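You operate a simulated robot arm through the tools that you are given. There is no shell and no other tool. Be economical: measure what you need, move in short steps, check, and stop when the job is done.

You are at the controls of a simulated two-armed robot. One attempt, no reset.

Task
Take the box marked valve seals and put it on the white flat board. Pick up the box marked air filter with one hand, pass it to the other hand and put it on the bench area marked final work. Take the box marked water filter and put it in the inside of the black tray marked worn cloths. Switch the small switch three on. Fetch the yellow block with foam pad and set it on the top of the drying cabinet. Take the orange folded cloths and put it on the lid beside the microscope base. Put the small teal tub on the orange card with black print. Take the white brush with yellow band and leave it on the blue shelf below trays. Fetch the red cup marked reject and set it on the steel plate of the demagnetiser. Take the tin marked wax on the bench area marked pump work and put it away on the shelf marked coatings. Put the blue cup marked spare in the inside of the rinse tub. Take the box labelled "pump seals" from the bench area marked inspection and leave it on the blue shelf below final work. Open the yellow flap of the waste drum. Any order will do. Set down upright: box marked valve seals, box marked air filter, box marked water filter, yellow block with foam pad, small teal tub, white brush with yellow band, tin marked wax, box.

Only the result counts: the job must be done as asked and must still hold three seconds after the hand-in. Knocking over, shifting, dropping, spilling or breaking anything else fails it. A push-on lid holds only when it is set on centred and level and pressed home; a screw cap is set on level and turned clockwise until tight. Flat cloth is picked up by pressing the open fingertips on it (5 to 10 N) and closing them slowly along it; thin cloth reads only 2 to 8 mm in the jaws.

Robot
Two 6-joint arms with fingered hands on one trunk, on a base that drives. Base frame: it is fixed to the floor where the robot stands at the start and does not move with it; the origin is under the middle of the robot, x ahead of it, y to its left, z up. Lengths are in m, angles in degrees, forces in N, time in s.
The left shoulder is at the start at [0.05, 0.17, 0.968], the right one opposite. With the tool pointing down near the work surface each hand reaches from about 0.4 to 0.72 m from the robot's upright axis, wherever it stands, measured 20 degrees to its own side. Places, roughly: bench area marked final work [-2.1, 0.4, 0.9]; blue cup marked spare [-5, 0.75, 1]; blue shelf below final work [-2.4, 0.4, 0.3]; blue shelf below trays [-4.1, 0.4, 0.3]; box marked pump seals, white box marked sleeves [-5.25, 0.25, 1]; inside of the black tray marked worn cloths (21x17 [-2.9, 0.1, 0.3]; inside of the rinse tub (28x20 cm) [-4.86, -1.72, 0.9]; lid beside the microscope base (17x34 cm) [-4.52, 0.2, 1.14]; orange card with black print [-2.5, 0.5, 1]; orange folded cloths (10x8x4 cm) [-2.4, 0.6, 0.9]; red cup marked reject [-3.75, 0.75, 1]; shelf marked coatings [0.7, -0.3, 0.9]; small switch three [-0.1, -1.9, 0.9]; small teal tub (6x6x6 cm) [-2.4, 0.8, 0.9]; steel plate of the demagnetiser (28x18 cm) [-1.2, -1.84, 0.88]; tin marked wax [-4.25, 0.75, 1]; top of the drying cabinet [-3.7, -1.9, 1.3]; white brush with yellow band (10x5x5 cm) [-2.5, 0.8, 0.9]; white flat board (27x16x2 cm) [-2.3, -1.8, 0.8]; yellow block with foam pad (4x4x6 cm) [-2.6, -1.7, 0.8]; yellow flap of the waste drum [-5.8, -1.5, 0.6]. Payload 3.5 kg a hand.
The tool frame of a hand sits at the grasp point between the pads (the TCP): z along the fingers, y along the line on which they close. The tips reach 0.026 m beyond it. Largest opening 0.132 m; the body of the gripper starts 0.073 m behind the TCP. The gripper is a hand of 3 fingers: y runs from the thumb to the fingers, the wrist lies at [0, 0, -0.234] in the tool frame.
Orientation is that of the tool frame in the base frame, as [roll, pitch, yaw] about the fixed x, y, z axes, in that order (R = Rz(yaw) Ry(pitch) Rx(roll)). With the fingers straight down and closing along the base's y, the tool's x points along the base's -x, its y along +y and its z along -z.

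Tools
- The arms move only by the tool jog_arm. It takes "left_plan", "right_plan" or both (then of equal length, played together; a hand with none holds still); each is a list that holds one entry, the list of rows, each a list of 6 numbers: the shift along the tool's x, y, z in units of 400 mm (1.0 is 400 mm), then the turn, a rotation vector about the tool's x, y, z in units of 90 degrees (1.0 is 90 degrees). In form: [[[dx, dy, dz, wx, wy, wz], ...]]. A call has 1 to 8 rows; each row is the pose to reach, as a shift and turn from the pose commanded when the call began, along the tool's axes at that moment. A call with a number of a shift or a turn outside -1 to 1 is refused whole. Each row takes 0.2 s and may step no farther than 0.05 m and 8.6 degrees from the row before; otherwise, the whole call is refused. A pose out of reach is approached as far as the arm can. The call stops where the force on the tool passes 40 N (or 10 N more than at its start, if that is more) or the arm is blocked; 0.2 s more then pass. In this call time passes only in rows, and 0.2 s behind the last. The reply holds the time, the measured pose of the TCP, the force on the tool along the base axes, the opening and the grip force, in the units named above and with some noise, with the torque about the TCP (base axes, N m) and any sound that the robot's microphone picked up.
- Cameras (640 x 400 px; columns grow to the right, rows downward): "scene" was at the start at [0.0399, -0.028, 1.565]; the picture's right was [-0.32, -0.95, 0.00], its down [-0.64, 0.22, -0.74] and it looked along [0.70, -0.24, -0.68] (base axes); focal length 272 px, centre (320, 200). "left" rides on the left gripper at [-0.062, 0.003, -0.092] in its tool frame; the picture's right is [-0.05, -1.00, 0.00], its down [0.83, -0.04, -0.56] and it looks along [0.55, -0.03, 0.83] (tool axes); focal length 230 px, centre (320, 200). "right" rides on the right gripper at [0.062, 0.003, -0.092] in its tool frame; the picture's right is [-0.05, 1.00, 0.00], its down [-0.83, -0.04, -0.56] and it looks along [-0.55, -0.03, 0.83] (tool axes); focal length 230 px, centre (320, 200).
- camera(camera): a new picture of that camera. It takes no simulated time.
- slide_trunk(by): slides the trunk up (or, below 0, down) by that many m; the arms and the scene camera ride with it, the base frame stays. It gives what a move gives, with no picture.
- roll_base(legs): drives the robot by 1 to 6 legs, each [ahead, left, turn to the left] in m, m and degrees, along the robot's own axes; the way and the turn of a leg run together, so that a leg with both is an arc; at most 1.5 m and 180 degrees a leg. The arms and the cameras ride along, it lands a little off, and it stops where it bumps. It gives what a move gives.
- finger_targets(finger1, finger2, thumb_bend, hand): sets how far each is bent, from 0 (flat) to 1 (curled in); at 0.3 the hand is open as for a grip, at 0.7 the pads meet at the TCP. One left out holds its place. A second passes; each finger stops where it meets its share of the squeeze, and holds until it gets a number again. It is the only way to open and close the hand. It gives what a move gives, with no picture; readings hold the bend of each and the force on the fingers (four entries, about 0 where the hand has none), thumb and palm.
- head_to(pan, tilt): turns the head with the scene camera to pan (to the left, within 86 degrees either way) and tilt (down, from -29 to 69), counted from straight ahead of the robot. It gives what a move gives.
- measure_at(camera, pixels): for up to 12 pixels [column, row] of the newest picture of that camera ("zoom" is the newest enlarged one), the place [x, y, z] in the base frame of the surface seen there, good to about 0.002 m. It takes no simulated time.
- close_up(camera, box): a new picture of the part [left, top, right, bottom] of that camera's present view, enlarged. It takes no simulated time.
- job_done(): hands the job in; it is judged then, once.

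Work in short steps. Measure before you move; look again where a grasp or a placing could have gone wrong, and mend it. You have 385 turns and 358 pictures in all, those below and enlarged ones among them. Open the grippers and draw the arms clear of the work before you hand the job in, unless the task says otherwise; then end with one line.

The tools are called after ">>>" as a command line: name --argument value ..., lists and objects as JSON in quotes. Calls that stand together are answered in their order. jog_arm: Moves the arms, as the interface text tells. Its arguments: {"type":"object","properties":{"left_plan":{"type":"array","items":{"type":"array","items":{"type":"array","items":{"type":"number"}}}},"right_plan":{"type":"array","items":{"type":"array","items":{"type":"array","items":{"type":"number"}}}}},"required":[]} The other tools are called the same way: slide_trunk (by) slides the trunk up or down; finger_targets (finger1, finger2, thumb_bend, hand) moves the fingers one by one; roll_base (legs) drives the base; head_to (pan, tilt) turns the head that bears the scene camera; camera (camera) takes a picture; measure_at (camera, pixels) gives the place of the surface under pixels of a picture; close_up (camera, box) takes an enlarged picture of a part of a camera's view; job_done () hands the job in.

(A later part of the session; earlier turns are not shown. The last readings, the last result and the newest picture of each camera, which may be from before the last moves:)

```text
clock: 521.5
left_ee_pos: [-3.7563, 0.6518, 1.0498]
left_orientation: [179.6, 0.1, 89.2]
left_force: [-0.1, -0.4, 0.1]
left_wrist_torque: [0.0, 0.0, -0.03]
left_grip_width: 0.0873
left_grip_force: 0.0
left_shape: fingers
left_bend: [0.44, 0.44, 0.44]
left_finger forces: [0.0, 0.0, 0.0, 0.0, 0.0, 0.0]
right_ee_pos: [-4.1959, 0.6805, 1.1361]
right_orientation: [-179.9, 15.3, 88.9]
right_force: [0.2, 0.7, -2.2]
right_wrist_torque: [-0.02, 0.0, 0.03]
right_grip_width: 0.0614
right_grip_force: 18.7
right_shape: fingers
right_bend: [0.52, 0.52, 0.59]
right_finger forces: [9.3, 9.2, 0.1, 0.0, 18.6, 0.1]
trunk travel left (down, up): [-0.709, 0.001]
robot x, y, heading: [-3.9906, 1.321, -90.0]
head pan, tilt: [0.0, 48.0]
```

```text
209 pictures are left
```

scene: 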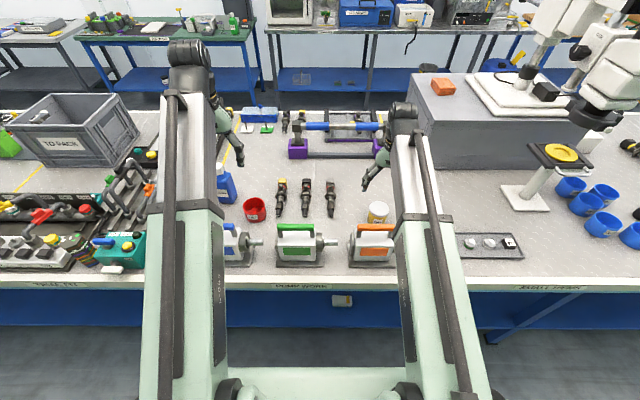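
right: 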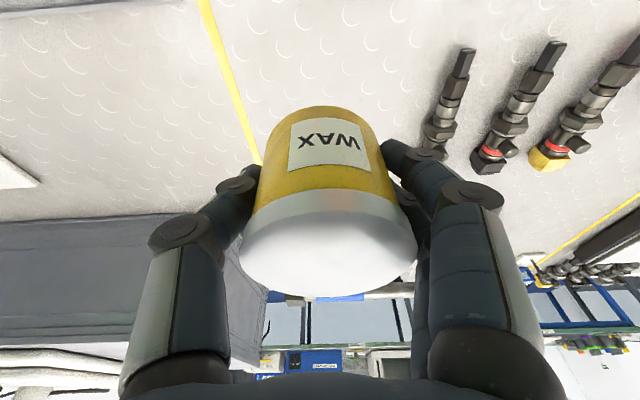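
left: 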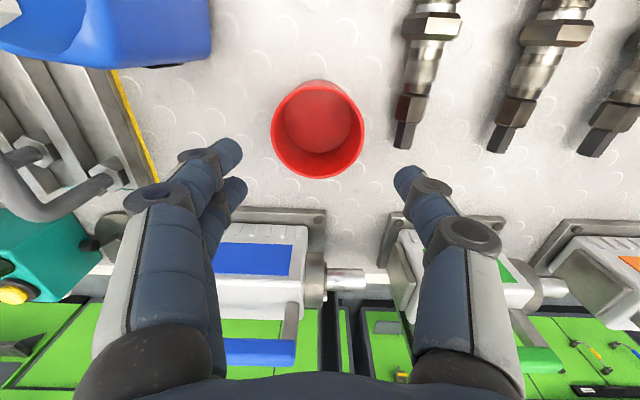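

Centred like the blue cup was. Descend and grip.

>>> jog_arm --left_plan '[[[0, 0, 0.1, 0, 0, 0], [0, 0, 0.2, 0, 0, 0], [0, 0, 0.285, 0, 0, 0]]]'

>>> finger_targets --hand "left" --finger1 0.6 --finger2 0.6 --thumb_bend 0.65

>>> jog_arm --left_plan '[[[0, 0, -0.1, 0, 0, 0], [0, 0, -0.2, 0, 0, 0], [0, 0, -0.3, 0, 0, 0], [0, 0, -0.4, 0, 0, 0], [0, 0, -0.48, 0, 0, 0]]]'

>>> camera --camera "left"

```text
clock: 522.3
left_ee_pos: [-3.7551, 0.6509, 0.9371]
left_orientation: [179.5, 0.1, 89.4]
left_force: [-1.0, 0.3, 0.3]
left_wrist_torque: [0.04, 0.04, -0.02]
left_grip_width: 0.0875
left_grip_force: 0.0
left_shape: fingers
left_bend: [0.44, 0.44, 0.44]
left_finger forces: [0.1, 0.0, 0.0, 0.0, 0.0, 0.1]
right_ee_pos: [-4.1951, 0.681, 1.1343]
right_orientation: [-180.0, 15.3, 88.9]
right_force: [0.1, 0.5, -2.1]
right_wrist_torque: [0.01, 0.04, -0.01]
right_grip_width: 0.0612
right_grip_force: 18.4
right_shape: fingers
right_bend: [0.52, 0.52, 0.59]
right_finger forces: [9.2, 9.2, 0.0, 0.0, 18.5, 0.1]
trunk travel left (down, up): [-0.709, 0.001]
robot x, y, heading: [-3.993, 1.3198, -89.9]
head pan, tilt: [0.0, 48.0]
```

```text
clock: 523.3
left_ee_pos: [-3.7567, 0.6518, 0.9385]
left_orientation: [179.5, 0.2, 89.2]
left_force: [1.0, 0.3, 0.6]
left_wrist_torque: [-0.01, -0.05, 0.03]
left_grip_width: 0.066
left_grip_force: 18.0
left_shape: fingers
left_bend: [0.5, 0.5, 0.57]
left_finger forces: [9.0, 9.5, 0.0, 0.1, 17.3, 0.0]
right_ee_pos: [-4.1954, 0.6822, 1.136]
right_orientation: [180.0, 15.3, 88.8]
right_force: [0.5, -0.7, -1.9]
right_wrist_torque: [0.0, 0.03, -0.01]
right_grip_width: 0.0613
right_grip_force: 18.7
right_shape: fingers
right_bend: [0.52, 0.52, 0.59]
right_finger forces: [9.2, 9.1, 0.0, 0.0, 18.4, 0.0]
trunk travel left (down, up): [-0.709, 0.001]
robot x, y, heading: [-3.9919, 1.3203, -89.6]
head pan, tilt: [0.0, 48.0]
```

```text
clock: 524.5
left_ee_pos: [-3.7576, 0.6539, 1.1311]
left_orientation: [179.6, 0.1, 89.4]
left_force: [0.1, 0.4, -1.6]
left_wrist_torque: [-0.03, 0.0, -0.04]
left_grip_width: 0.066
left_grip_force: 17.3
left_shape: fingers
left_bend: [0.5, 0.5, 0.57]
left_finger forces: [9.0, 9.5, 0.1, 0.0, 17.2, 0.0]
right_ee_pos: [-4.1959, 0.6811, 1.1352]
right_orientation: [180.0, 15.4, 88.9]
right_force: [-0.5, 0.6, -2.1]
right_wrist_torque: [0.02, 0.03, 0.02]
right_grip_width: 0.0612
right_grip_force: 18.5
right_shape: fingers
right_bend: [0.52, 0.52, 0.59]
right_finger forces: [9.3, 9.1, 0.1, 0.0, 18.5, 0.0]
trunk travel left (down, up): [-0.709, 0.001]
robot x, y, heading: [-3.9911, 1.3205, -90.0]
head pan, tilt: [0.0, 48.0]
```

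```text
208 pictures are left
```

left: 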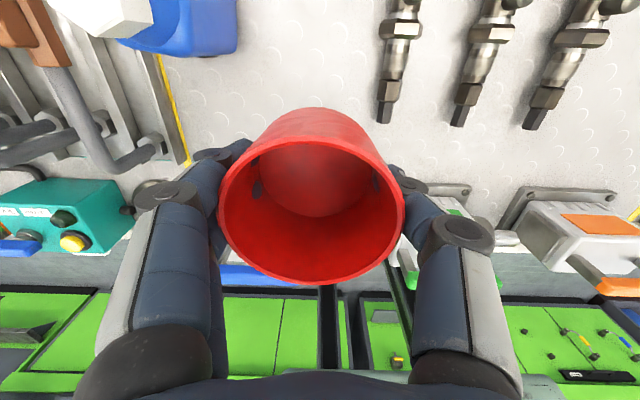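

Both held. Drive back and east, correcting drift along the way.

>>> roll_base --legs '[[-0.3, 0, 0], [0, 1.2, 0.8], [0, 1.2, 0.8]]'

```text
clock: 537.8
left_ee_pos: [-1.3596, 1.0556, 1.1282]
left_orientation: [179.6, 0.1, 92.6]
left_force: [1.1, -0.5, -1.7]
left_wrist_torque: [0.01, 0.03, -0.02]
left_grip_width: 0.0662
left_grip_force: 18.3
left_shape: fingers
left_bend: [0.5, 0.5, 0.57]
left_finger forces: [9.0, 9.6, 0.1, 0.0, 17.0, 0.0]
right_ee_pos: [-1.7978, 1.0591, 1.1358]
right_orientation: [179.9, 15.3, 92.2]
right_force: [-0.2, -0.2, -2.6]
right_wrist_torque: [0.02, 0.02, -0.02]
right_grip_width: 0.0616
right_grip_force: 18.7
right_shape: fingers
right_bend: [0.52, 0.52, 0.59]
right_finger forces: [9.3, 9.1, 0.0, 0.0, 18.5, 0.0]
trunk travel left (down, up): [-0.709, 0.001]
robot x, y, heading: [-1.6315, 1.7064, -86.4]
head pan, tilt: [0.0, 48.0]
```

>>> roll_base --legs '[[0, 1.22, -3.4], [1.0, 0, 0], [0.6, 0, 0]]'

```text
clock: 551.9
left_ee_pos: [-0.1759, -0.5402, 1.1277]
left_orientation: [179.6, 0.0, 88.7]
left_force: [0.5, 0.8, -1.1]
left_wrist_torque: [0.0, 0.01, 0.0]
left_grip_width: 0.0664
left_grip_force: 17.5
left_shape: fingers
left_bend: [0.5, 0.5, 0.57]
left_finger forces: [8.9, 9.5, 0.0, 0.1, 17.1, 0.0]
right_ee_pos: [-0.6136, -0.5081, 1.1347]
right_orientation: [-180.0, 15.4, 88.3]
right_force: [-0.3, -0.6, -2.2]
right_wrist_torque: [-0.02, -0.01, -0.03]
right_grip_width: 0.0613
right_grip_force: 18.6
right_shape: fingers
right_bend: [0.52, 0.52, 0.59]
right_finger forces: [9.4, 9.1, 0.0, 0.0, 18.4, 0.0]
trunk travel left (down, up): [-0.709, 0.001]
robot x, y, heading: [-0.4048, 0.1269, -90.4]
head pan, tilt: [0.0, 48.0]
```

>>> roll_base --legs '[[0, 0, 90], [0, -0.3, 0]]'

>>> head_to --pan 0 --tilt 30

>>> camera --camera "scene"

```text
clock: 557.7
left_ee_pos: [0.2601, 0.0346, 1.1297]
left_orientation: [179.4, 0.1, 177.1]
left_force: [-0.7, 0.2, 0.9]
left_wrist_torque: [0.06, 0.0, 0.02]
left_grip_width: 0.0661
left_grip_force: 17.6
left_shape: fingers
left_bend: [0.5, 0.5, 0.57]
left_finger forces: [8.9, 9.6, 0.0, 0.0, 16.9, 0.0]
right_ee_pos: [0.2168, -0.402, 1.1353]
right_orientation: [179.7, 15.3, 176.8]
right_force: [-0.3, -0.8, -2.6]
right_wrist_torque: [0.0, 0.01, 0.0]
right_grip_width: 0.0611
right_grip_force: 18.0
right_shape: fingers
right_bend: [0.52, 0.52, 0.59]
right_finger forces: [9.0, 9.2, 0.0, 0.0, 18.2, 0.0]
trunk travel left (down, up): [-0.709, 0.001]
robot x, y, heading: [-0.4116, -0.1759, -1.6]
head pan, tilt: [0.0, 48.0]
```

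```text
clock: 558.5
left_ee_pos: [0.2613, 0.0359, 1.1298]
left_orientation: [179.6, 0.1, 177.1]
left_force: [-0.4, 0.1, -1.6]
left_wrist_torque: [0.01, -0.01, 0.0]
left_grip_width: 0.0663
left_grip_force: 17.5
left_shape: fingers
left_bend: [0.5, 0.5, 0.57]
left_finger forces: [8.9, 9.7, 0.0, 0.0, 16.9, 0.1]
right_ee_pos: [0.2169, -0.4004, 1.1342]
right_orientation: [180.0, 15.3, 176.8]
right_force: [-0.3, -0.2, -2.3]
right_wrist_torque: [-0.01, 0.0, 0.01]
right_grip_width: 0.0611
right_grip_force: 18.0
right_shape: fingers
right_bend: [0.52, 0.52, 0.59]
right_finger forces: [9.0, 9.3, 0.1, 0.0, 18.2, 0.0]
trunk travel left (down, up): [-0.709, 0.001]
robot x, y, heading: [-0.412, -0.1712, -1.6]
head pan, tilt: [0.0, 30.0]
```

```text
207 pictures are left
```

scene: 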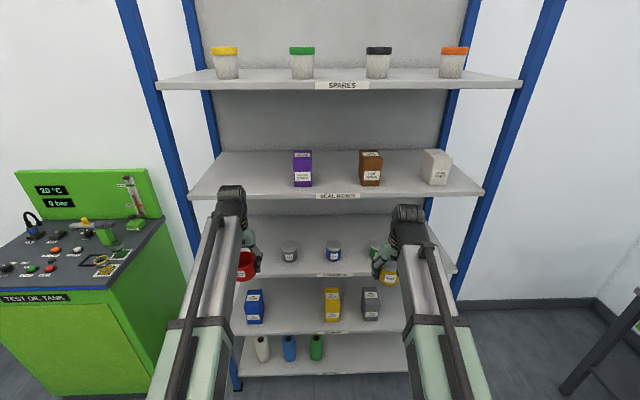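

Measure the tins on the coatings shelf to find a free spot.

>>> close_up --camera "scene" --box '[220, 200, 470, 290]'

>>> measure_at --camera "scene" --pixels '[[289, 255], [333, 255], [374, 252], [300, 268], [312, 262], [352, 262], [275, 262], [310, 240], [355, 240], [240, 195], [480, 192], [355, 275]]'

```text
2.56 times, centred on (345, 245) of scene
```

zoom: 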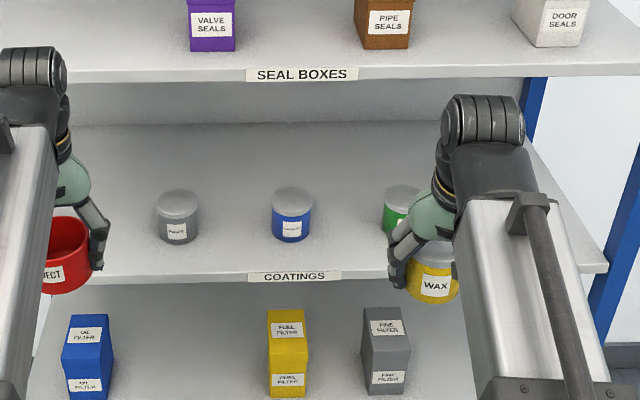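

```text
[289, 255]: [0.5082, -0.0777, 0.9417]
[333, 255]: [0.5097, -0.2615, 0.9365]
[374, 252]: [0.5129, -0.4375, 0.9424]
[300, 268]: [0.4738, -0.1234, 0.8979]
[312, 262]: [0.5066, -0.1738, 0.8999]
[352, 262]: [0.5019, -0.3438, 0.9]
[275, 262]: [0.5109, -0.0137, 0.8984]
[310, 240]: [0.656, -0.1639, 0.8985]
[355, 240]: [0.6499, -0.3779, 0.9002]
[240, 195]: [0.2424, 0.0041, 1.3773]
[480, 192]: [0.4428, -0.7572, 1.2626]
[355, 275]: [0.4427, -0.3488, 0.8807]
```

Tins stand at y≈-0.08, -0.26, -0.45 and -0.67 (x≈0.54). I'll put the wax at (0.488,-0.56). Pull the left hand back, strafe right 0.16, lower the trunk.

>>> jog_arm --left_plan '[[[0.08, 0.055, 0, 0, 0, 0], [0.16, 0.11, 0, 0, 0, 0], [0.24, 0.165, 0, 0, 0, 0], [0.32, 0.22, 0, 0, 0, 0], [0.4, 0.275, 0, 0, 0, 0], [0.48, 0.33, 0, 0, 0, 0], [0.55, 0.375, 0, 0, 0, 0]]]'

>>> roll_base --legs '[[0, -0.16, 1.6]]'

>>> slide_trunk --by -0.17

>>> camera --camera "scene"

>>> camera --camera "right"

```text
clock: 560.1
left_ee_pos: [0.0509, 0.1965, 1.1276]
left_orientation: [179.6, 0.2, 177.1]
left_force: [0.0, -1.0, -0.4]
left_wrist_torque: [-0.01, -0.01, 0.0]
left_grip_width: 0.0661
left_grip_force: 17.3
left_shape: fingers
left_bend: [0.5, 0.5, 0.57]
left_finger forces: [8.9, 9.6, 0.0, 0.1, 16.7, 0.1]
right_ee_pos: [0.2177, -0.3996, 1.134]
right_orientation: [-180.0, 15.4, 176.8]
right_force: [0.6, -1.3, -1.6]
right_wrist_torque: [0.02, -0.01, -0.01]
right_grip_width: 0.0612
right_grip_force: 18.2
right_shape: fingers
right_bend: [0.52, 0.52, 0.59]
right_finger forces: [8.9, 9.3, 0.1, 0.0, 18.2, 0.1]
trunk travel left (down, up): [-0.709, 0.001]
robot x, y, heading: [-0.4125, -0.1754, -1.4]
head pan, tilt: [0.0, 30.0]
```

```text
clock: 561.5
left_ee_pos: [0.0379, 0.0426, 1.1284]
left_orientation: [179.5, 0.1, 178.8]
left_force: [0.2, -0.5, 0.1]
left_wrist_torque: [0.05, 0.01, 0.02]
left_grip_width: 0.0662
left_grip_force: 17.3
left_shape: fingers
left_bend: [0.5, 0.5, 0.57]
left_finger forces: [8.9, 9.6, 0.0, 0.1, 16.8, 0.0]
right_ee_pos: [0.2206, -0.5473, 1.1344]
right_orientation: [179.9, 15.3, 178.3]
right_force: [-0.2, -0.6, -2.2]
right_wrist_torque: [0.03, 0.02, 0.01]
right_grip_width: 0.0613
right_grip_force: 18.6
right_shape: fingers
right_bend: [0.52, 0.52, 0.59]
right_finger forces: [9.0, 9.3, 0.0, 0.0, 18.2, 0.1]
trunk travel left (down, up): [-0.709, 0.001]
robot x, y, heading: [-0.4188, -0.3357, -0.2]
head pan, tilt: [0.0, 30.0]
```

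```text
clock: 563.4
left_ee_pos: [0.0378, 0.0446, 0.958]
left_orientation: [179.6, 0.0, 178.6]
left_force: [0.0, 0.2, -1.5]
left_wrist_torque: [0.02, 0.01, 0.02]
left_grip_width: 0.0661
left_grip_force: 17.8
left_shape: fingers
left_bend: [0.5, 0.5, 0.57]
left_finger forces: [8.9, 9.6, 0.1, 0.0, 16.8, 0.0]
right_ee_pos: [0.2201, -0.5469, 0.9651]
right_orientation: [-180.0, 15.3, 178.5]
right_force: [0.9, 0.2, -1.4]
right_wrist_torque: [0.0, -0.02, -0.02]
right_grip_width: 0.0612
right_grip_force: 17.7
right_shape: fingers
right_bend: [0.52, 0.52, 0.59]
right_finger forces: [8.9, 9.3, 0.0, 0.0, 18.2, 0.0]
trunk travel left (down, up): [-0.539, 0.171]
robot x, y, heading: [-0.4158, -0.3352, -0.1]
head pan, tilt: [0.0, 30.0]
```

```text
205 pictures are left
```

scene: 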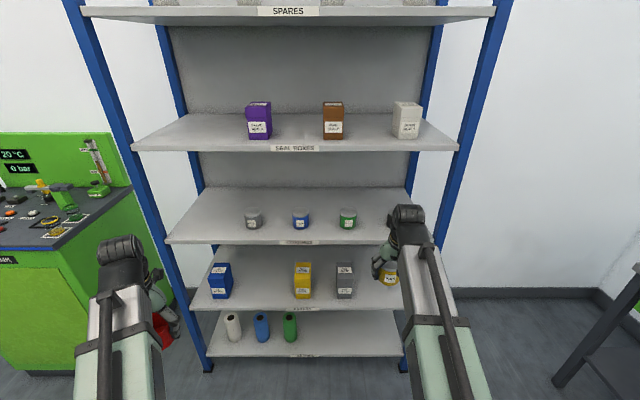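

```text
204 pictures are left
```

right: 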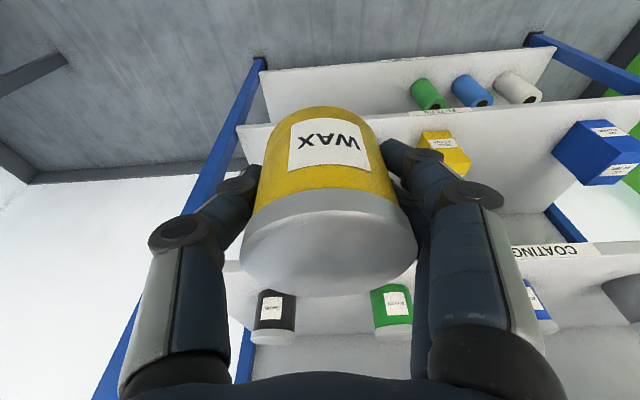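

>>> measure_at --camera "right" --pixels '[[273, 305], [257, 305], [293, 305], [392, 305], [373, 305], [408, 303], [340, 270]]'

```text
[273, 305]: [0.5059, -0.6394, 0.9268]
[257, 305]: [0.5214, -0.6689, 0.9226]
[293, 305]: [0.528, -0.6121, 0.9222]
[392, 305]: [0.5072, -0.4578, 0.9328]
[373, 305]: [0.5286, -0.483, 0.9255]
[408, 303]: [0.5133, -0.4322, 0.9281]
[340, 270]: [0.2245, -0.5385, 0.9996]
```

Gap between black and green tins is centred at y -0.5475, matching my TCP. Drive ahead 0.26.

>>> roll_base --legs '[[0.262, 0, 0]]'

>>> camera --camera "right"

>>> camera --camera "scene"

```text
clock: 565.3
left_ee_pos: [0.301, 0.046, 0.9578]
left_orientation: [179.6, 0.0, 178.9]
left_force: [-0.2, -0.2, 0.0]
left_wrist_torque: [-0.01, -0.05, -0.01]
left_grip_width: 0.0661
left_grip_force: 17.2
left_shape: fingers
left_bend: [0.5, 0.5, 0.57]
left_finger forces: [8.9, 9.6, 0.0, 0.0, 16.7, 0.0]
right_ee_pos: [0.4862, -0.5455, 0.9642]
right_orientation: [180.0, 15.2, 178.6]
right_force: [-0.1, 0.2, -2.2]
right_wrist_torque: [0.04, 0.01, 0.03]
right_grip_width: 0.0609
right_grip_force: 18.6
right_shape: fingers
right_bend: [0.52, 0.52, 0.59]
right_finger forces: [8.9, 9.3, 0.0, 0.0, 18.2, 0.0]
trunk travel left (down, up): [-0.539, 0.171]
robot x, y, heading: [-0.1515, -0.3376, -0.3]
head pan, tilt: [0.0, 30.0]
```

```text
203 pictures are left
```

right: 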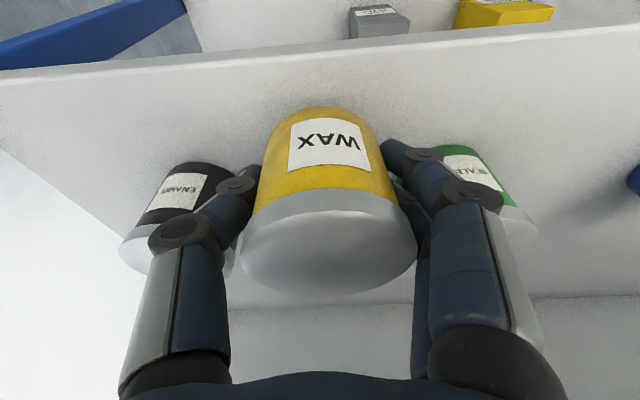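

```text
202 pictures are left
```

scene: 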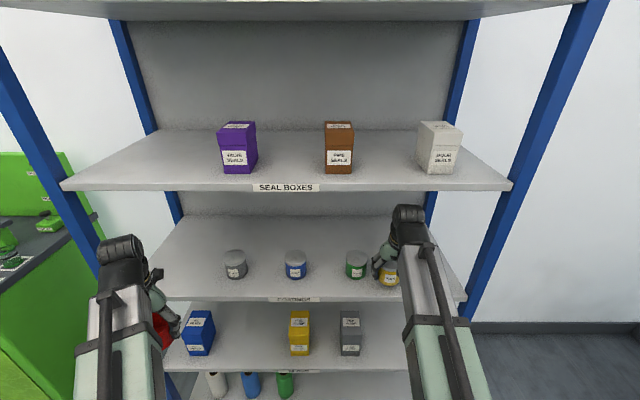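

Lower gently onto the shelf.

>>> jog_arm --right_plan '[[[0.008, 0, 0.03, 0, 0, 0], [0.014, 0, 0.052, 0, 0, 0], [0.017, 0, 0.062, 0, 0, 0], [0.019, 0, 0.068, 0, 0, 0]]]'

```text
clock: 566.3
left_ee_pos: [0.301, 0.0453, 0.9562]
left_orientation: [179.6, 0.1, 178.9]
left_force: [-0.2, -0.3, 0.3]
left_wrist_torque: [-0.03, 0.0, -0.01]
left_grip_width: 0.0659
left_grip_force: 17.9
left_shape: fingers
left_bend: [0.5, 0.5, 0.57]
left_finger forces: [8.9, 9.6, 0.1, 0.0, 16.8, 0.1]
right_ee_pos: [0.4868, -0.5442, 0.9356]
right_orientation: [180.0, 15.4, 178.6]
right_force: [1.0, -0.2, -1.1]
right_wrist_torque: [0.05, -0.02, 0.0]
right_grip_width: 0.0612
right_grip_force: 18.9
right_shape: fingers
right_bend: [0.52, 0.52, 0.59]
right_finger forces: [9.0, 9.3, 0.0, 0.0, 18.3, 0.0]
trunk travel left (down, up): [-0.539, 0.171]
robot x, y, heading: [-0.1537, -0.3361, -0.0]
head pan, tilt: [0.0, 30.0]
```

>>> jog_arm --right_plan '[[[0.002, 0, 0.004, 0, 0, 0], [0.003, 0, 0.008, 0, 0, 0]]]'

```text
clock: 566.9
left_ee_pos: [0.3016, 0.0461, 0.9575]
left_orientation: [179.6, 0.1, 178.9]
left_force: [-0.1, -0.1, -0.3]
left_wrist_torque: [-0.01, 0.02, 0.03]
left_grip_width: 0.0662
left_grip_force: 17.5
left_shape: fingers
left_bend: [0.5, 0.5, 0.57]
left_finger forces: [8.9, 9.6, 0.0, 0.0, 16.7, 0.0]
right_ee_pos: [0.4843, -0.5455, 0.9345]
right_orientation: [-180.0, 15.5, 178.6]
right_force: [4.1, 0.8, 12.3]
right_wrist_torque: [0.54, -0.07, -0.15]
right_grip_width: 0.0614
right_grip_force: 23.4
right_shape: fingers
right_bend: [0.53, 0.52, 0.59]
right_finger forces: [19.1, 9.8, 0.0, 0.0, 18.2, 0.1]
trunk travel left (down, up): [-0.539, 0.171]
robot x, y, heading: [-0.1514, -0.3399, -0.2]
head pan, tilt: [0.0, 30.0]
```

Contact. Open slightly and pull straight back horizontally.

>>> finger_targets --hand "right" --finger1 0.44 --finger2 0.44 --thumb_bend 0.46

>>> camera --camera "right"

>>> jog_arm --right_plan '[[[0.05, 0, -0.013, 0, 0, 0], [0.1, 0, -0.027, 0, 0, 0], [0.15, 0, -0.041, 0, 0, 0], [0.2, 0, -0.054, 0, 0, 0]]]'

>>> camera --camera "right"

```text
clock: 567.9
left_ee_pos: [0.3003, 0.0451, 0.9585]
left_orientation: [179.6, 0.0, 178.9]
left_force: [-0.5, 0.2, -0.8]
left_wrist_torque: [-0.01, -0.02, -0.01]
left_grip_width: 0.0661
left_grip_force: 17.6
left_shape: fingers
left_bend: [0.5, 0.5, 0.57]
left_finger forces: [8.9, 9.5, 0.0, 0.0, 16.8, 0.0]
right_ee_pos: [0.4835, -0.545, 0.9355]
right_orientation: [-180.0, 15.4, 178.5]
right_force: [5.0, -4.3, 20.8]
right_wrist_torque: [0.78, -0.09, -0.18]
right_grip_width: 0.0761
right_grip_force: 11.1
right_shape: fingers
right_bend: [0.52, 0.44, 0.46]
right_finger forces: [21.2, 0.1, 0.1, 0.0, 0.1, 0.0]
trunk travel left (down, up): [-0.539, 0.171]
robot x, y, heading: [-0.1506, -0.3363, 0.0]
head pan, tilt: [0.0, 30.0]
```

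```text
201 pictures are left
```

right: 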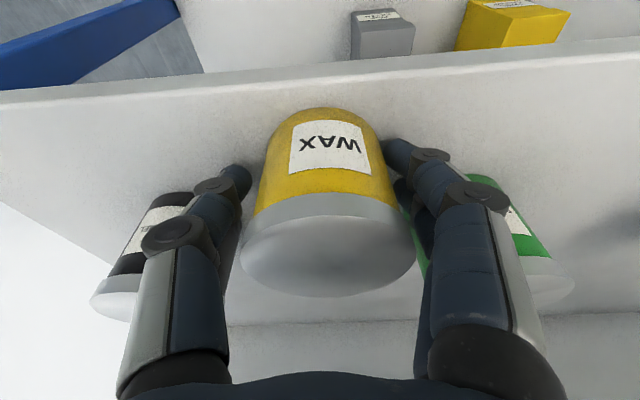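

```text
clock: 568.9
left_ee_pos: [0.3012, 0.0454, 0.9577]
left_orientation: [179.6, 0.1, 178.8]
left_force: [-0.1, 0.4, 0.8]
left_wrist_torque: [-0.03, 0.01, -0.02]
left_grip_width: 0.0659
left_grip_force: 17.4
left_shape: fingers
left_bend: [0.5, 0.5, 0.57]
left_finger forces: [8.9, 9.7, 0.0, 0.0, 16.9, 0.0]
right_ee_pos: [0.3989, -0.541, 0.9323]
right_orientation: [-180.0, 15.2, 178.6]
right_force: [-0.1, -1.2, -0.5]
right_wrist_torque: [0.01, -0.01, 0.01]
right_grip_width: 0.0852
right_grip_force: 0.0
right_shape: fingers
right_bend: [0.44, 0.44, 0.46]
right_finger forces: [0.1, 0.0, 0.0, 0.0, 0.1, 0.0]
trunk travel left (down, up): [-0.539, 0.171]
robot x, y, heading: [-0.1528, -0.3387, -0.3]
head pan, tilt: [0.0, 30.0]
```

```text
200 pictures are left
```

right: 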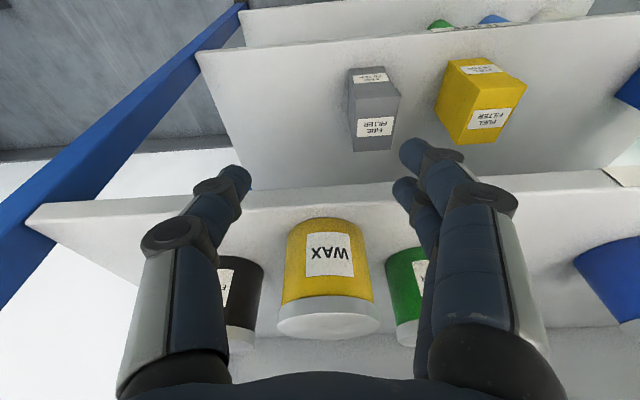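

The wax tin stands. Back off and check positions of the tins.

>>> roll_base --legs '[[-0.2, 0, 0]]'

>>> camera --camera "right"

>>> measure_at --camera "right" --pixels '[[322, 260], [255, 260], [395, 260], [322, 280]]'

```text
clock: 570.5
left_ee_pos: [0.1034, 0.0462, 0.9589]
left_orientation: [179.6, 0.1, 178.9]
left_force: [-0.9, -0.1, -0.4]
left_wrist_torque: [-0.02, -0.03, -0.03]
left_grip_width: 0.0661
left_grip_force: 18.0
left_shape: fingers
left_bend: [0.5, 0.5, 0.57]
left_finger forces: [8.8, 9.6, 0.1, 0.0, 16.7, 0.1]
right_ee_pos: [0.2039, -0.5419, 0.9327]
right_orientation: [179.9, 15.4, 178.6]
right_force: [0.0, 1.6, 0.0]
right_wrist_torque: [0.0, 0.01, -0.04]
right_grip_width: 0.0851
right_grip_force: 0.0
right_shape: fingers
right_bend: [0.44, 0.44, 0.46]
right_finger forces: [0.1, 0.0, 0.0, 0.1, 0.0, 0.0]
trunk travel left (down, up): [-0.539, 0.171]
robot x, y, heading: [-0.3493, -0.3391, -0.5]
head pan, tilt: [0.0, 30.0]
```

```text
199 pictures are left
```

right: 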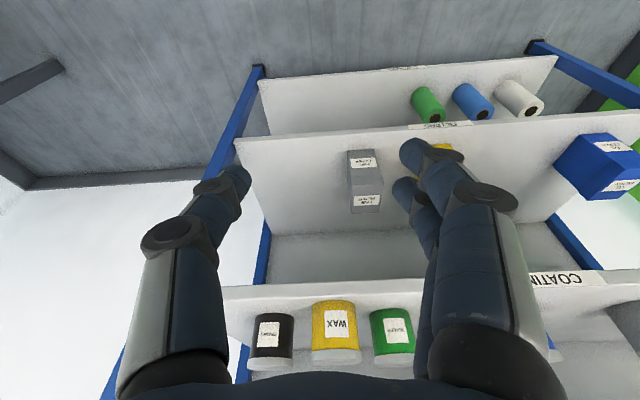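

```text
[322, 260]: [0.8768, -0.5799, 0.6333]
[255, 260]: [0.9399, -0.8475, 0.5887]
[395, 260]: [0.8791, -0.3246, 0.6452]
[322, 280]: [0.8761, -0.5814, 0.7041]
```

>>> measure_at --camera "right" --pixels '[[338, 330], [315, 325], [357, 325], [270, 335], [395, 330], [338, 305], [300, 300]]'

```text
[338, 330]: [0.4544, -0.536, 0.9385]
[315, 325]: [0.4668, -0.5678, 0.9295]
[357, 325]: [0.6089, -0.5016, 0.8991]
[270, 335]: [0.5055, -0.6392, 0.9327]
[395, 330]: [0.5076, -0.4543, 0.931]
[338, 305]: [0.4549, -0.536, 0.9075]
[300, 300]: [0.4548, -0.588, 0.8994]
```

Wax is fully on the shelf and its neighbours are unmoved. Now the purple valve seals box: raise the trunk, strafe left, and pitch/raise the right hand.

>>> slide_trunk --by 0.17

>>> roll_base --legs '[[0, 0.385, 0.4]]'

>>> jog_arm --right_plan '[[[-0.042, 0, -0.06, 0, -0.0625, 0], [-0.085, 0, -0.119, 0, -0.125, 0], [-0.127, 0, -0.179, 0, -0.1875, 0], [-0.17, 0, -0.239, 0, -0.25, 0], [-0.212, 0, -0.298, 0, -0.3125, 0], [-0.254, 0, -0.358, 0, -0.375, 0], [-0.297, 0, -0.417, 0, -0.4375, 0], [-0.339, 0, -0.477, 0, -0.5, 0]]]'

>>> camera --camera "right"

```text
clock: 572.4
left_ee_pos: [0.1058, 0.0465, 1.127]
left_orientation: [179.6, 0.1, 178.8]
left_force: [-0.7, 0.7, 0.4]
left_wrist_torque: [-0.01, 0.01, 0.01]
left_grip_width: 0.066
left_grip_force: 17.4
left_shape: fingers
left_bend: [0.5, 0.5, 0.57]
left_finger forces: [9.0, 9.5, 0.1, 0.1, 16.8, 0.0]
right_ee_pos: [0.2045, -0.5416, 1.1015]
right_orientation: [-180.0, 15.3, 178.5]
right_force: [0.0, 0.5, 0.0]
right_wrist_torque: [0.01, 0.02, 0.01]
right_grip_width: 0.0854
right_grip_force: 0.1
right_shape: fingers
right_bend: [0.44, 0.44, 0.46]
right_finger forces: [0.1, 0.1, 0.1, 0.1, 0.0, 0.0]
trunk travel left (down, up): [-0.709, 0.001]
robot x, y, heading: [-0.347, -0.3416, 0.2]
head pan, tilt: [0.0, 30.0]
```

```text
clock: 574.8
left_ee_pos: [0.1016, 0.4188, 1.128]
left_orientation: [179.8, 0.0, 179.5]
left_force: [0.0, 0.0, -1.1]
left_wrist_torque: [-0.01, 0.0, -0.02]
left_grip_width: 0.0659
left_grip_force: 17.8
left_shape: fingers
left_bend: [0.5, 0.5, 0.57]
left_finger forces: [9.1, 9.7, 0.0, 0.1, 16.6, 0.1]
right_ee_pos: [0.2047, -0.1683, 1.1027]
right_orientation: [-180.0, 15.3, 178.9]
right_force: [0.1, -0.2, -0.3]
right_wrist_torque: [-0.02, -0.02, -0.03]
right_grip_width: 0.0851
right_grip_force: 0.0
right_shape: fingers
right_bend: [0.44, 0.44, 0.46]
right_finger forces: [0.0, 0.1, 0.0, 0.0, 0.0, 0.0]
trunk travel left (down, up): [-0.709, 0.001]
robot x, y, heading: [-0.3459, 0.0312, 0.3]
head pan, tilt: [0.0, 30.0]
```

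```text
clock: 576.6
left_ee_pos: [0.1028, 0.4188, 1.1276]
left_orientation: [179.6, 0.1, 179.4]
left_force: [0.0, -0.2, -0.2]
left_wrist_torque: [0.01, 0.01, -0.04]
left_grip_width: 0.0658
left_grip_force: 17.3
left_shape: fingers
left_bend: [0.5, 0.5, 0.57]
left_finger forces: [8.8, 9.6, 0.0, 0.1, 16.7, 0.1]
right_ee_pos: [0.2863, -0.1696, 1.3224]
right_orientation: [179.9, 60.4, 179.0]
right_force: [-0.5, 0.1, -0.1]
right_wrist_torque: [0.05, -0.03, -0.02]
right_grip_width: 0.0853
right_grip_force: 0.1
right_shape: fingers
right_bend: [0.44, 0.44, 0.46]
right_finger forces: [0.1, 0.1, 0.1, 0.0, 0.1, 0.0]
trunk travel left (down, up): [-0.709, 0.001]
robot x, y, heading: [-0.3479, 0.0286, 0.3]
head pan, tilt: [0.0, 30.0]
```

```text
198 pictures are left
```

right: 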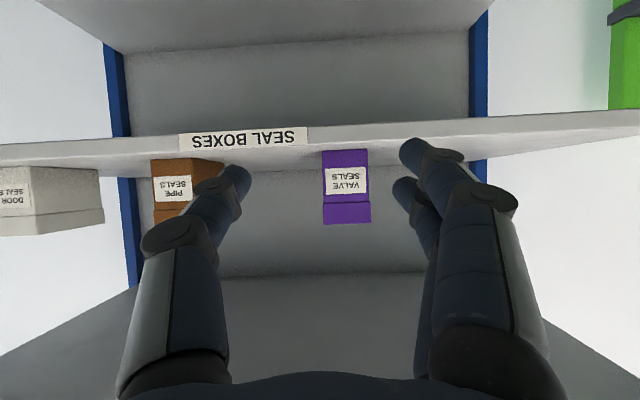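

>>> measure_at --camera "right" --pixels '[[324, 175], [368, 175], [345, 160], [345, 210], [345, 222], [326, 215], [369, 215], [345, 150]]'

>>> finger_targets --hand "right" --finger1 0.36 --finger2 0.36 --thumb_bend 0.36

```text
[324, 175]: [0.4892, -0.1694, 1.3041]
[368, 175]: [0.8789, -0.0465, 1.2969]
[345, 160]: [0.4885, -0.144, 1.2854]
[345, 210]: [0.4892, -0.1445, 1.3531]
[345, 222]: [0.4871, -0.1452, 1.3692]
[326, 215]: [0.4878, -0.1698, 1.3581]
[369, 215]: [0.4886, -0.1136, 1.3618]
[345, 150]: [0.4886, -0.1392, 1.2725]
```

```text
clock: 577.6
left_ee_pos: [0.101, 0.4185, 1.1289]
left_orientation: [179.6, 0.2, 179.5]
left_force: [0.2, 0.4, -0.5]
left_wrist_torque: [-0.03, 0.0, -0.03]
left_grip_width: 0.066
left_grip_force: 17.9
left_shape: fingers
left_bend: [0.5, 0.5, 0.57]
left_finger forces: [8.9, 9.5, 0.0, 0.0, 16.8, 0.0]
right_ee_pos: [0.2865, -0.1685, 1.3211]
right_orientation: [180.0, 60.3, 179.0]
right_force: [-0.1, 0.2, 0.1]
right_wrist_torque: [0.01, -0.01, -0.05]
right_grip_width: 0.1144
right_grip_force: 0.0
right_shape: fingers
right_bend: [0.36, 0.36, 0.36]
right_finger forces: [0.0, 0.1, 0.1, 0.0, 0.0, 0.0]
trunk travel left (down, up): [-0.709, 0.001]
robot x, y, heading: [-0.3494, 0.0251, 0.3]
head pan, tilt: [0.0, 30.0]
```

Box front x 0.488, y -0.170…-0.113. Drive ahead 0.1, then reach in to (0.528,-0.1415,1.325).

>>> roll_base --legs '[[0.1, 0, 0]]'

>>> jog_arm --right_plan '[[[0, 0.0675, 0, 0, 0, 0], [-0.045, 0.0675, 0.075, 0, 0, 0], [-0.09, 0.0675, 0.15, 0, 0, 0], [-0.135, 0.0675, 0.225, 0, 0, 0], [-0.185, 0.0675, 0.303, 0, 0, 0]]]'

>>> camera --camera "right"

```text
clock: 578.7
left_ee_pos: [0.2038, 0.4206, 1.1278]
left_orientation: [179.6, 0.0, 179.5]
left_force: [0.2, 0.8, -0.6]
left_wrist_torque: [-0.04, 0.07, 0.04]
left_grip_width: 0.0657
left_grip_force: 17.5
left_shape: fingers
left_bend: [0.5, 0.5, 0.57]
left_finger forces: [8.9, 9.7, 0.1, 0.0, 16.8, 0.0]
right_ee_pos: [0.3897, -0.1679, 1.32]
right_orientation: [180.0, 60.2, 179.1]
right_force: [0.0, -0.4, 0.7]
right_wrist_torque: [0.04, -0.01, 0.0]
right_grip_width: 0.1143
right_grip_force: 0.1
right_shape: fingers
right_bend: [0.36, 0.36, 0.36]
right_finger forces: [0.0, 0.0, 0.0, 0.0, 0.1, 0.1]
trunk travel left (down, up): [-0.709, 0.001]
robot x, y, heading: [-0.2496, 0.0333, 0.5]
head pan, tilt: [0.0, 30.0]
```

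```text
clock: 579.9
left_ee_pos: [0.2012, 0.4198, 1.1281]
left_orientation: [179.6, 0.1, 179.6]
left_force: [-0.3, -0.3, 0.0]
left_wrist_torque: [0.0, 0.0, -0.02]
left_grip_width: 0.066
left_grip_force: 17.8
left_shape: fingers
left_bend: [0.5, 0.5, 0.57]
left_finger forces: [8.9, 9.6, 0.1, 0.0, 16.7, 0.1]
right_ee_pos: [0.5288, -0.1428, 1.325]
right_orientation: [-180.0, 60.3, 179.0]
right_force: [-0.3, 0.4, 0.5]
right_wrist_torque: [0.01, -0.01, 0.01]
right_grip_width: 0.1144
right_grip_force: 0.0
right_shape: fingers
right_bend: [0.36, 0.36, 0.36]
right_finger forces: [0.0, 0.0, 0.0, 0.1, 0.0, 0.0]
trunk travel left (down, up): [-0.709, 0.001]
robot x, y, heading: [-0.2491, 0.0321, 0.7]
head pan, tilt: [0.0, 30.0]
```

```text
197 pictures are left
```

right: 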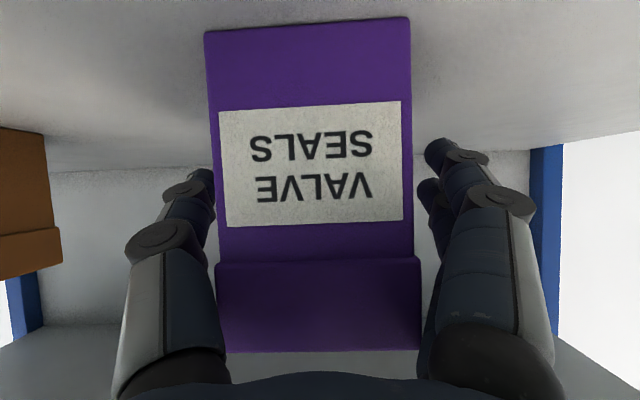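

Close, lift 3 cm, and back out.

>>> finger_targets --hand "right" --finger1 0.7 --finger2 0.7 --thumb_bend 0.7

>>> jog_arm --right_plan '[[[-0.03, 0, -0.017, 0, 0, 0], [-0.065, 0, -0.037, 0, 0, 0]]]'

>>> roll_base --legs '[[-0.2, 0, 0]]'

>>> camera --camera "scene"

```text
clock: 580.9
left_ee_pos: [0.2008, 0.4216, 1.1275]
left_orientation: [179.6, 0.1, 179.5]
left_force: [0.5, 0.7, -0.6]
left_wrist_torque: [-0.01, 0.01, 0.0]
left_grip_width: 0.0658
left_grip_force: 18.2
left_shape: fingers
left_bend: [0.5, 0.5, 0.57]
left_finger forces: [8.9, 9.6, 0.1, 0.0, 16.7, 0.0]
right_ee_pos: [0.5281, -0.1426, 1.3251]
right_orientation: [-179.9, 60.3, 179.1]
right_force: [0.5, -0.1, -0.5]
right_wrist_torque: [0.01, 0.01, 0.01]
right_grip_width: 0.0593
right_grip_force: 20.0
right_shape: fingers
right_bend: [0.53, 0.53, 0.58]
right_finger forces: [9.2, 10.5, 0.0, 0.0, 19.7, 0.1]
trunk travel left (down, up): [-0.709, 0.001]
robot x, y, heading: [-0.2461, 0.0329, 0.7]
head pan, tilt: [0.0, 30.0]
```

```text
clock: 581.5
left_ee_pos: [0.2006, 0.4192, 1.1289]
left_orientation: [179.5, 0.1, 179.5]
left_force: [-0.4, 0.1, -0.5]
left_wrist_torque: [0.03, 0.01, 0.0]
left_grip_width: 0.0658
left_grip_force: 17.2
left_shape: fingers
left_bend: [0.5, 0.5, 0.57]
left_finger forces: [8.9, 9.6, 0.0, 0.1, 16.7, 0.0]
right_ee_pos: [0.5295, -0.1414, 1.3552]
right_orientation: [-179.9, 60.3, 179.1]
right_force: [-0.1, 0.2, -1.1]
right_wrist_torque: [0.02, 0.05, 0.0]
right_grip_width: 0.0591
right_grip_force: 19.7
right_shape: fingers
right_bend: [0.53, 0.53, 0.58]
right_finger forces: [9.1, 10.4, 0.1, 0.0, 19.7, 0.0]
trunk travel left (down, up): [-0.709, 0.001]
robot x, y, heading: [-0.2519, 0.0336, 0.9]
head pan, tilt: [0.0, 30.0]
```

```text
clock: 583.1
left_ee_pos: [-0.0005, 0.4201, 1.1286]
left_orientation: [179.6, 0.1, 179.7]
left_force: [-0.5, 0.6, -0.2]
left_wrist_torque: [-0.03, 0.01, 0.01]
left_grip_width: 0.0661
left_grip_force: 17.7
left_shape: fingers
left_bend: [0.5, 0.5, 0.57]
left_finger forces: [8.9, 9.7, 0.0, 0.0, 16.8, 0.0]
right_ee_pos: [0.3299, -0.1411, 1.3562]
right_orientation: [-180.0, 60.4, 179.4]
right_force: [0.3, 0.7, -1.0]
right_wrist_torque: [0.01, -0.01, -0.03]
right_grip_width: 0.059
right_grip_force: 19.5
right_shape: fingers
right_bend: [0.53, 0.53, 0.58]
right_finger forces: [9.1, 10.4, 0.1, 0.0, 19.8, 0.1]
trunk travel left (down, up): [-0.709, 0.001]
robot x, y, heading: [-0.4485, 0.0252, 0.5]
head pan, tilt: [0.0, 30.0]
```

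```text
196 pictures are left
```

scene: 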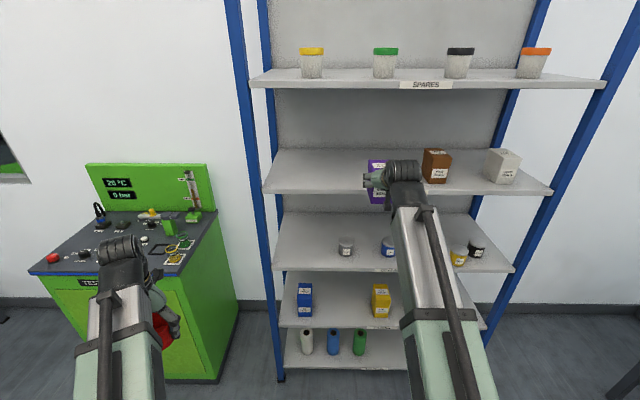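

Valve seals held. Move to the south aisle and face the south benches near the demagnetiser.

>>> roll_base --legs '[[0, -0.65, 0], [0, 0, -90], [0, -1.1, 0]]'

>>> head_to --pan 15 --tilt 45

>>> camera --camera "scene"

```text
clock: 595.5
left_ee_pos: [-1.1163, -1.072, 1.1282]
left_orientation: [179.5, 0.1, 90.4]
left_force: [-1.3, -0.6, 0.4]
left_wrist_torque: [0.0, -0.02, -0.03]
left_grip_width: 0.0656
left_grip_force: 17.3
left_shape: fingers
left_bend: [0.5, 0.5, 0.58]
left_finger forces: [8.6, 9.4, 0.0, 0.1, 16.2, 0.0]
right_ee_pos: [-1.6719, -1.4093, 1.355]
right_orientation: [180.0, 60.2, 90.0]
right_force: [-0.2, -0.1, -1.8]
right_wrist_torque: [-0.01, -0.04, 0.02]
right_grip_width: 0.059
right_grip_force: 19.1
right_shape: fingers
right_bend: [0.53, 0.53, 0.58]
right_finger forces: [9.1, 10.0, 0.0, 0.0, 19.2, 0.0]
trunk travel left (down, up): [-0.709, 0.001]
robot x, y, heading: [-1.5122, -0.6305, -88.8]
head pan, tilt: [0.0, 30.0]
```

```text
clock: 596.3
left_ee_pos: [-1.116, -1.0721, 1.1281]
left_orientation: [179.6, 0.1, 90.4]
left_force: [-0.6, -0.1, 0.3]
left_wrist_torque: [0.01, -0.02, 0.01]
left_grip_width: 0.0658
left_grip_force: 17.1
left_shape: fingers
left_bend: [0.5, 0.5, 0.58]
left_finger forces: [8.6, 9.4, 0.1, 0.1, 16.2, 0.0]
right_ee_pos: [-1.6725, -1.4098, 1.3553]
right_orientation: [-180.0, 60.4, 90.1]
right_force: [0.0, 0.1, -1.0]
right_wrist_torque: [0.03, -0.04, 0.03]
right_grip_width: 0.059
right_grip_force: 18.5
right_shape: fingers
right_bend: [0.53, 0.53, 0.58]
right_finger forces: [9.1, 9.9, 0.1, 0.0, 19.1, 0.0]
trunk travel left (down, up): [-0.709, 0.001]
robot x, y, heading: [-1.5113, -0.6281, -88.8]
head pan, tilt: [15.0, 45.0]
```

```text
195 pictures are left
```

scene: 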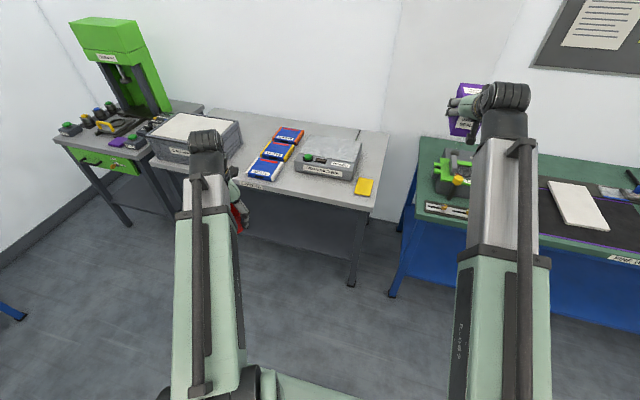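

Zoom in on the demagnetiser's steel plate and measure it.

>>> close_up --camera "scene" --box '[270, 115, 400, 205]'

>>> measure_at --camera "scene" --pixels '[[300, 165], [310, 140], [357, 145], [350, 172], [330, 150], [335, 155], [318, 150], [345, 160], [312, 158], [325, 172], [355, 160]]'

```text
4.44 times, centred on (335, 160) of scene
```

zoom: 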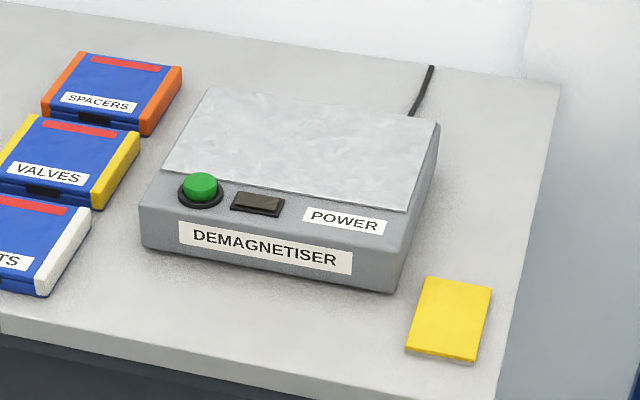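

```text
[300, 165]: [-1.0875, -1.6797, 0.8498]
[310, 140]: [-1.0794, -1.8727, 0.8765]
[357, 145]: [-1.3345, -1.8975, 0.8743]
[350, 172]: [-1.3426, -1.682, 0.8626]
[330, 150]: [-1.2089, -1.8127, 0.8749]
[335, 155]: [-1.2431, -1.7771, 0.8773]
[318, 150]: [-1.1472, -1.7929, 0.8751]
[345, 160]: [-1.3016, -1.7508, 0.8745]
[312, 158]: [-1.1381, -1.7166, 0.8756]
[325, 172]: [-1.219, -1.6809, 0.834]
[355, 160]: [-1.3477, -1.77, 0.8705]
```

Plate spans x -1.07…-1.34, y -1.75…-1.91, z 0.876. Pull the right hand back a bit, then drive so the left hand comes near the plate.

>>> jog_arm --right_plan '[[[0.046, 0, -0.081, 0, 0, 0], [0.093, 0, -0.163, 0, 0, 0], [0.14, 0, -0.244, 0, 0, 0], [0.186, 0, -0.326, 0, 0, 0]]]'

>>> roll_base --legs '[[0.55, -0.1, -1]]'

>>> camera --camera "scene"

>>> camera --camera "left"

```text
clock: 597.3
left_ee_pos: [-1.115, -1.0722, 1.1285]
left_orientation: [179.6, 0.1, 90.4]
left_force: [0.1, 0.1, -0.4]
left_wrist_torque: [0.0, -0.01, 0.01]
left_grip_width: 0.0656
left_grip_force: 16.9
left_shape: fingers
left_bend: [0.5, 0.5, 0.58]
left_finger forces: [8.5, 9.4, 0.1, 0.0, 16.1, 0.1]
right_ee_pos: [-1.6681, -1.2597, 1.356]
right_orientation: [-179.9, 60.3, 90.1]
right_force: [0.2, 0.2, -1.8]
right_wrist_torque: [0.0, 0.02, 0.02]
right_grip_width: 0.0596
right_grip_force: 19.1
right_shape: fingers
right_bend: [0.53, 0.53, 0.58]
right_finger forces: [9.1, 9.9, 0.1, 0.0, 19.2, 0.1]
trunk travel left (down, up): [-0.709, 0.001]
robot x, y, heading: [-1.5081, -0.6306, -88.6]
head pan, tilt: [15.0, 45.0]
```

```text
clock: 600.6
left_ee_pos: [-1.2102, -1.6525, 1.1278]
left_orientation: [179.6, 0.0, 89.7]
left_force: [-0.2, -0.4, -0.4]
left_wrist_torque: [0.03, 0.02, 0.01]
left_grip_width: 0.0657
left_grip_force: 16.8
left_shape: fingers
left_bend: [0.5, 0.5, 0.58]
left_finger forces: [8.5, 9.4, 0.1, 0.0, 16.2, 0.0]
right_ee_pos: [-1.7655, -1.8345, 1.3541]
right_orientation: [180.0, 60.3, 89.3]
right_force: [0.0, -0.5, -1.1]
right_wrist_torque: [0.01, -0.02, -0.01]
right_grip_width: 0.0589
right_grip_force: 19.3
right_shape: fingers
right_bend: [0.53, 0.53, 0.58]
right_finger forces: [9.1, 10.0, 0.0, 0.0, 19.2, 0.1]
trunk travel left (down, up): [-0.709, 0.001]
robot x, y, heading: [-1.6039, -1.2055, -89.6]
head pan, tilt: [15.0, 45.0]
```

```text
193 pictures are left
```

scene: 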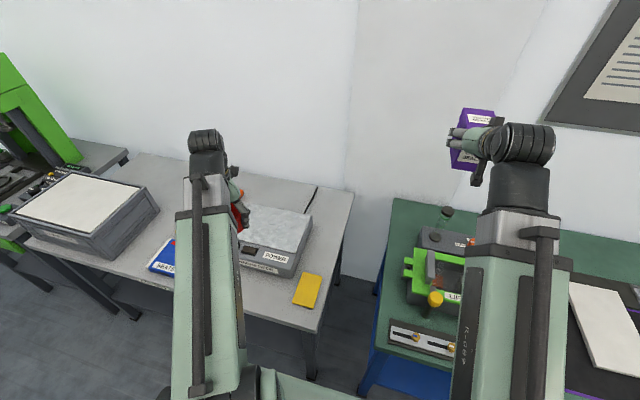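

```text
192 pictures are left
```

left: 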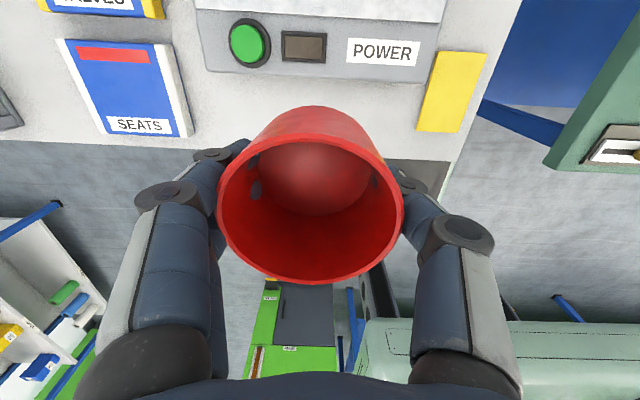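

Reach forward 0.185 above the plate and lower most of the way.

>>> jog_arm --left_plan '[[[-0.116, -0.006, 0, 0, 0, 0], [-0.232, -0.012, 0, 0, 0, 0], [-0.348, -0.018, 0, 0, 0, 0], [-0.4625, -0.025, 0, 0, 0, 0], [-0.4625, -0.025, 0.12, 0, 0, 0], [-0.4625, -0.025, 0.24, 0, 0, 0], [-0.4625, -0.025, 0.36, 0, 0, 0], [-0.4625, -0.025, 0.46, 0, 0, 0]]]'

>>> camera --camera "left"

>>> close_up --camera "scene" --box '[180, 130, 340, 300]'

```text
clock: 602.4
left_ee_pos: [-1.2179, -1.8382, 0.9429]
left_orientation: [179.5, 0.1, 89.6]
left_force: [-0.1, 0.0, -0.6]
left_wrist_torque: [-0.01, 0.0, 0.01]
left_grip_width: 0.0657
left_grip_force: 17.4
left_shape: fingers
left_bend: [0.5, 0.5, 0.58]
left_finger forces: [8.5, 9.4, 0.0, 0.0, 15.9, 0.1]
right_ee_pos: [-1.7661, -1.835, 1.3547]
right_orientation: [179.9, 60.3, 89.3]
right_force: [0.4, 0.4, -1.6]
right_wrist_torque: [0.04, 0.0, -0.03]
right_grip_width: 0.0589
right_grip_force: 19.4
right_shape: fingers
right_bend: [0.53, 0.53, 0.58]
right_finger forces: [9.1, 10.0, 0.1, 0.0, 19.2, 0.0]
trunk travel left (down, up): [-0.709, 0.001]
robot x, y, heading: [-1.6007, -1.2032, -89.2]
head pan, tilt: [15.0, 45.0]
```

```text
191 pictures are left
```

left: 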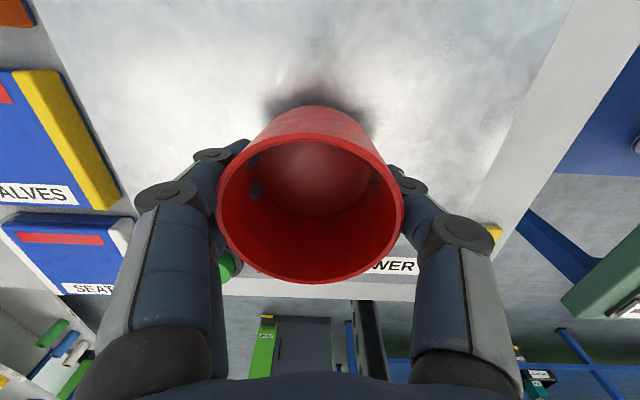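

```text
2.35 times, centred on (260, 215) of scene
```

zoom: 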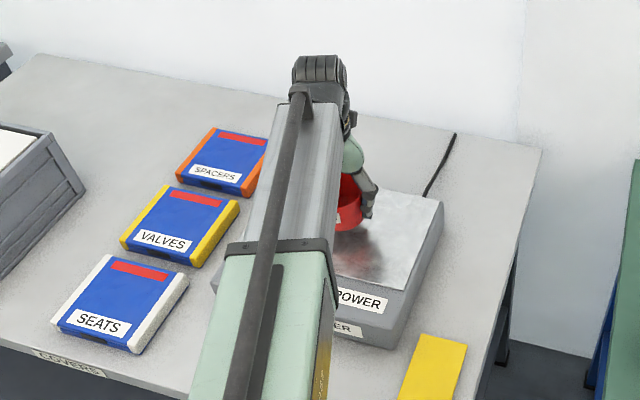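

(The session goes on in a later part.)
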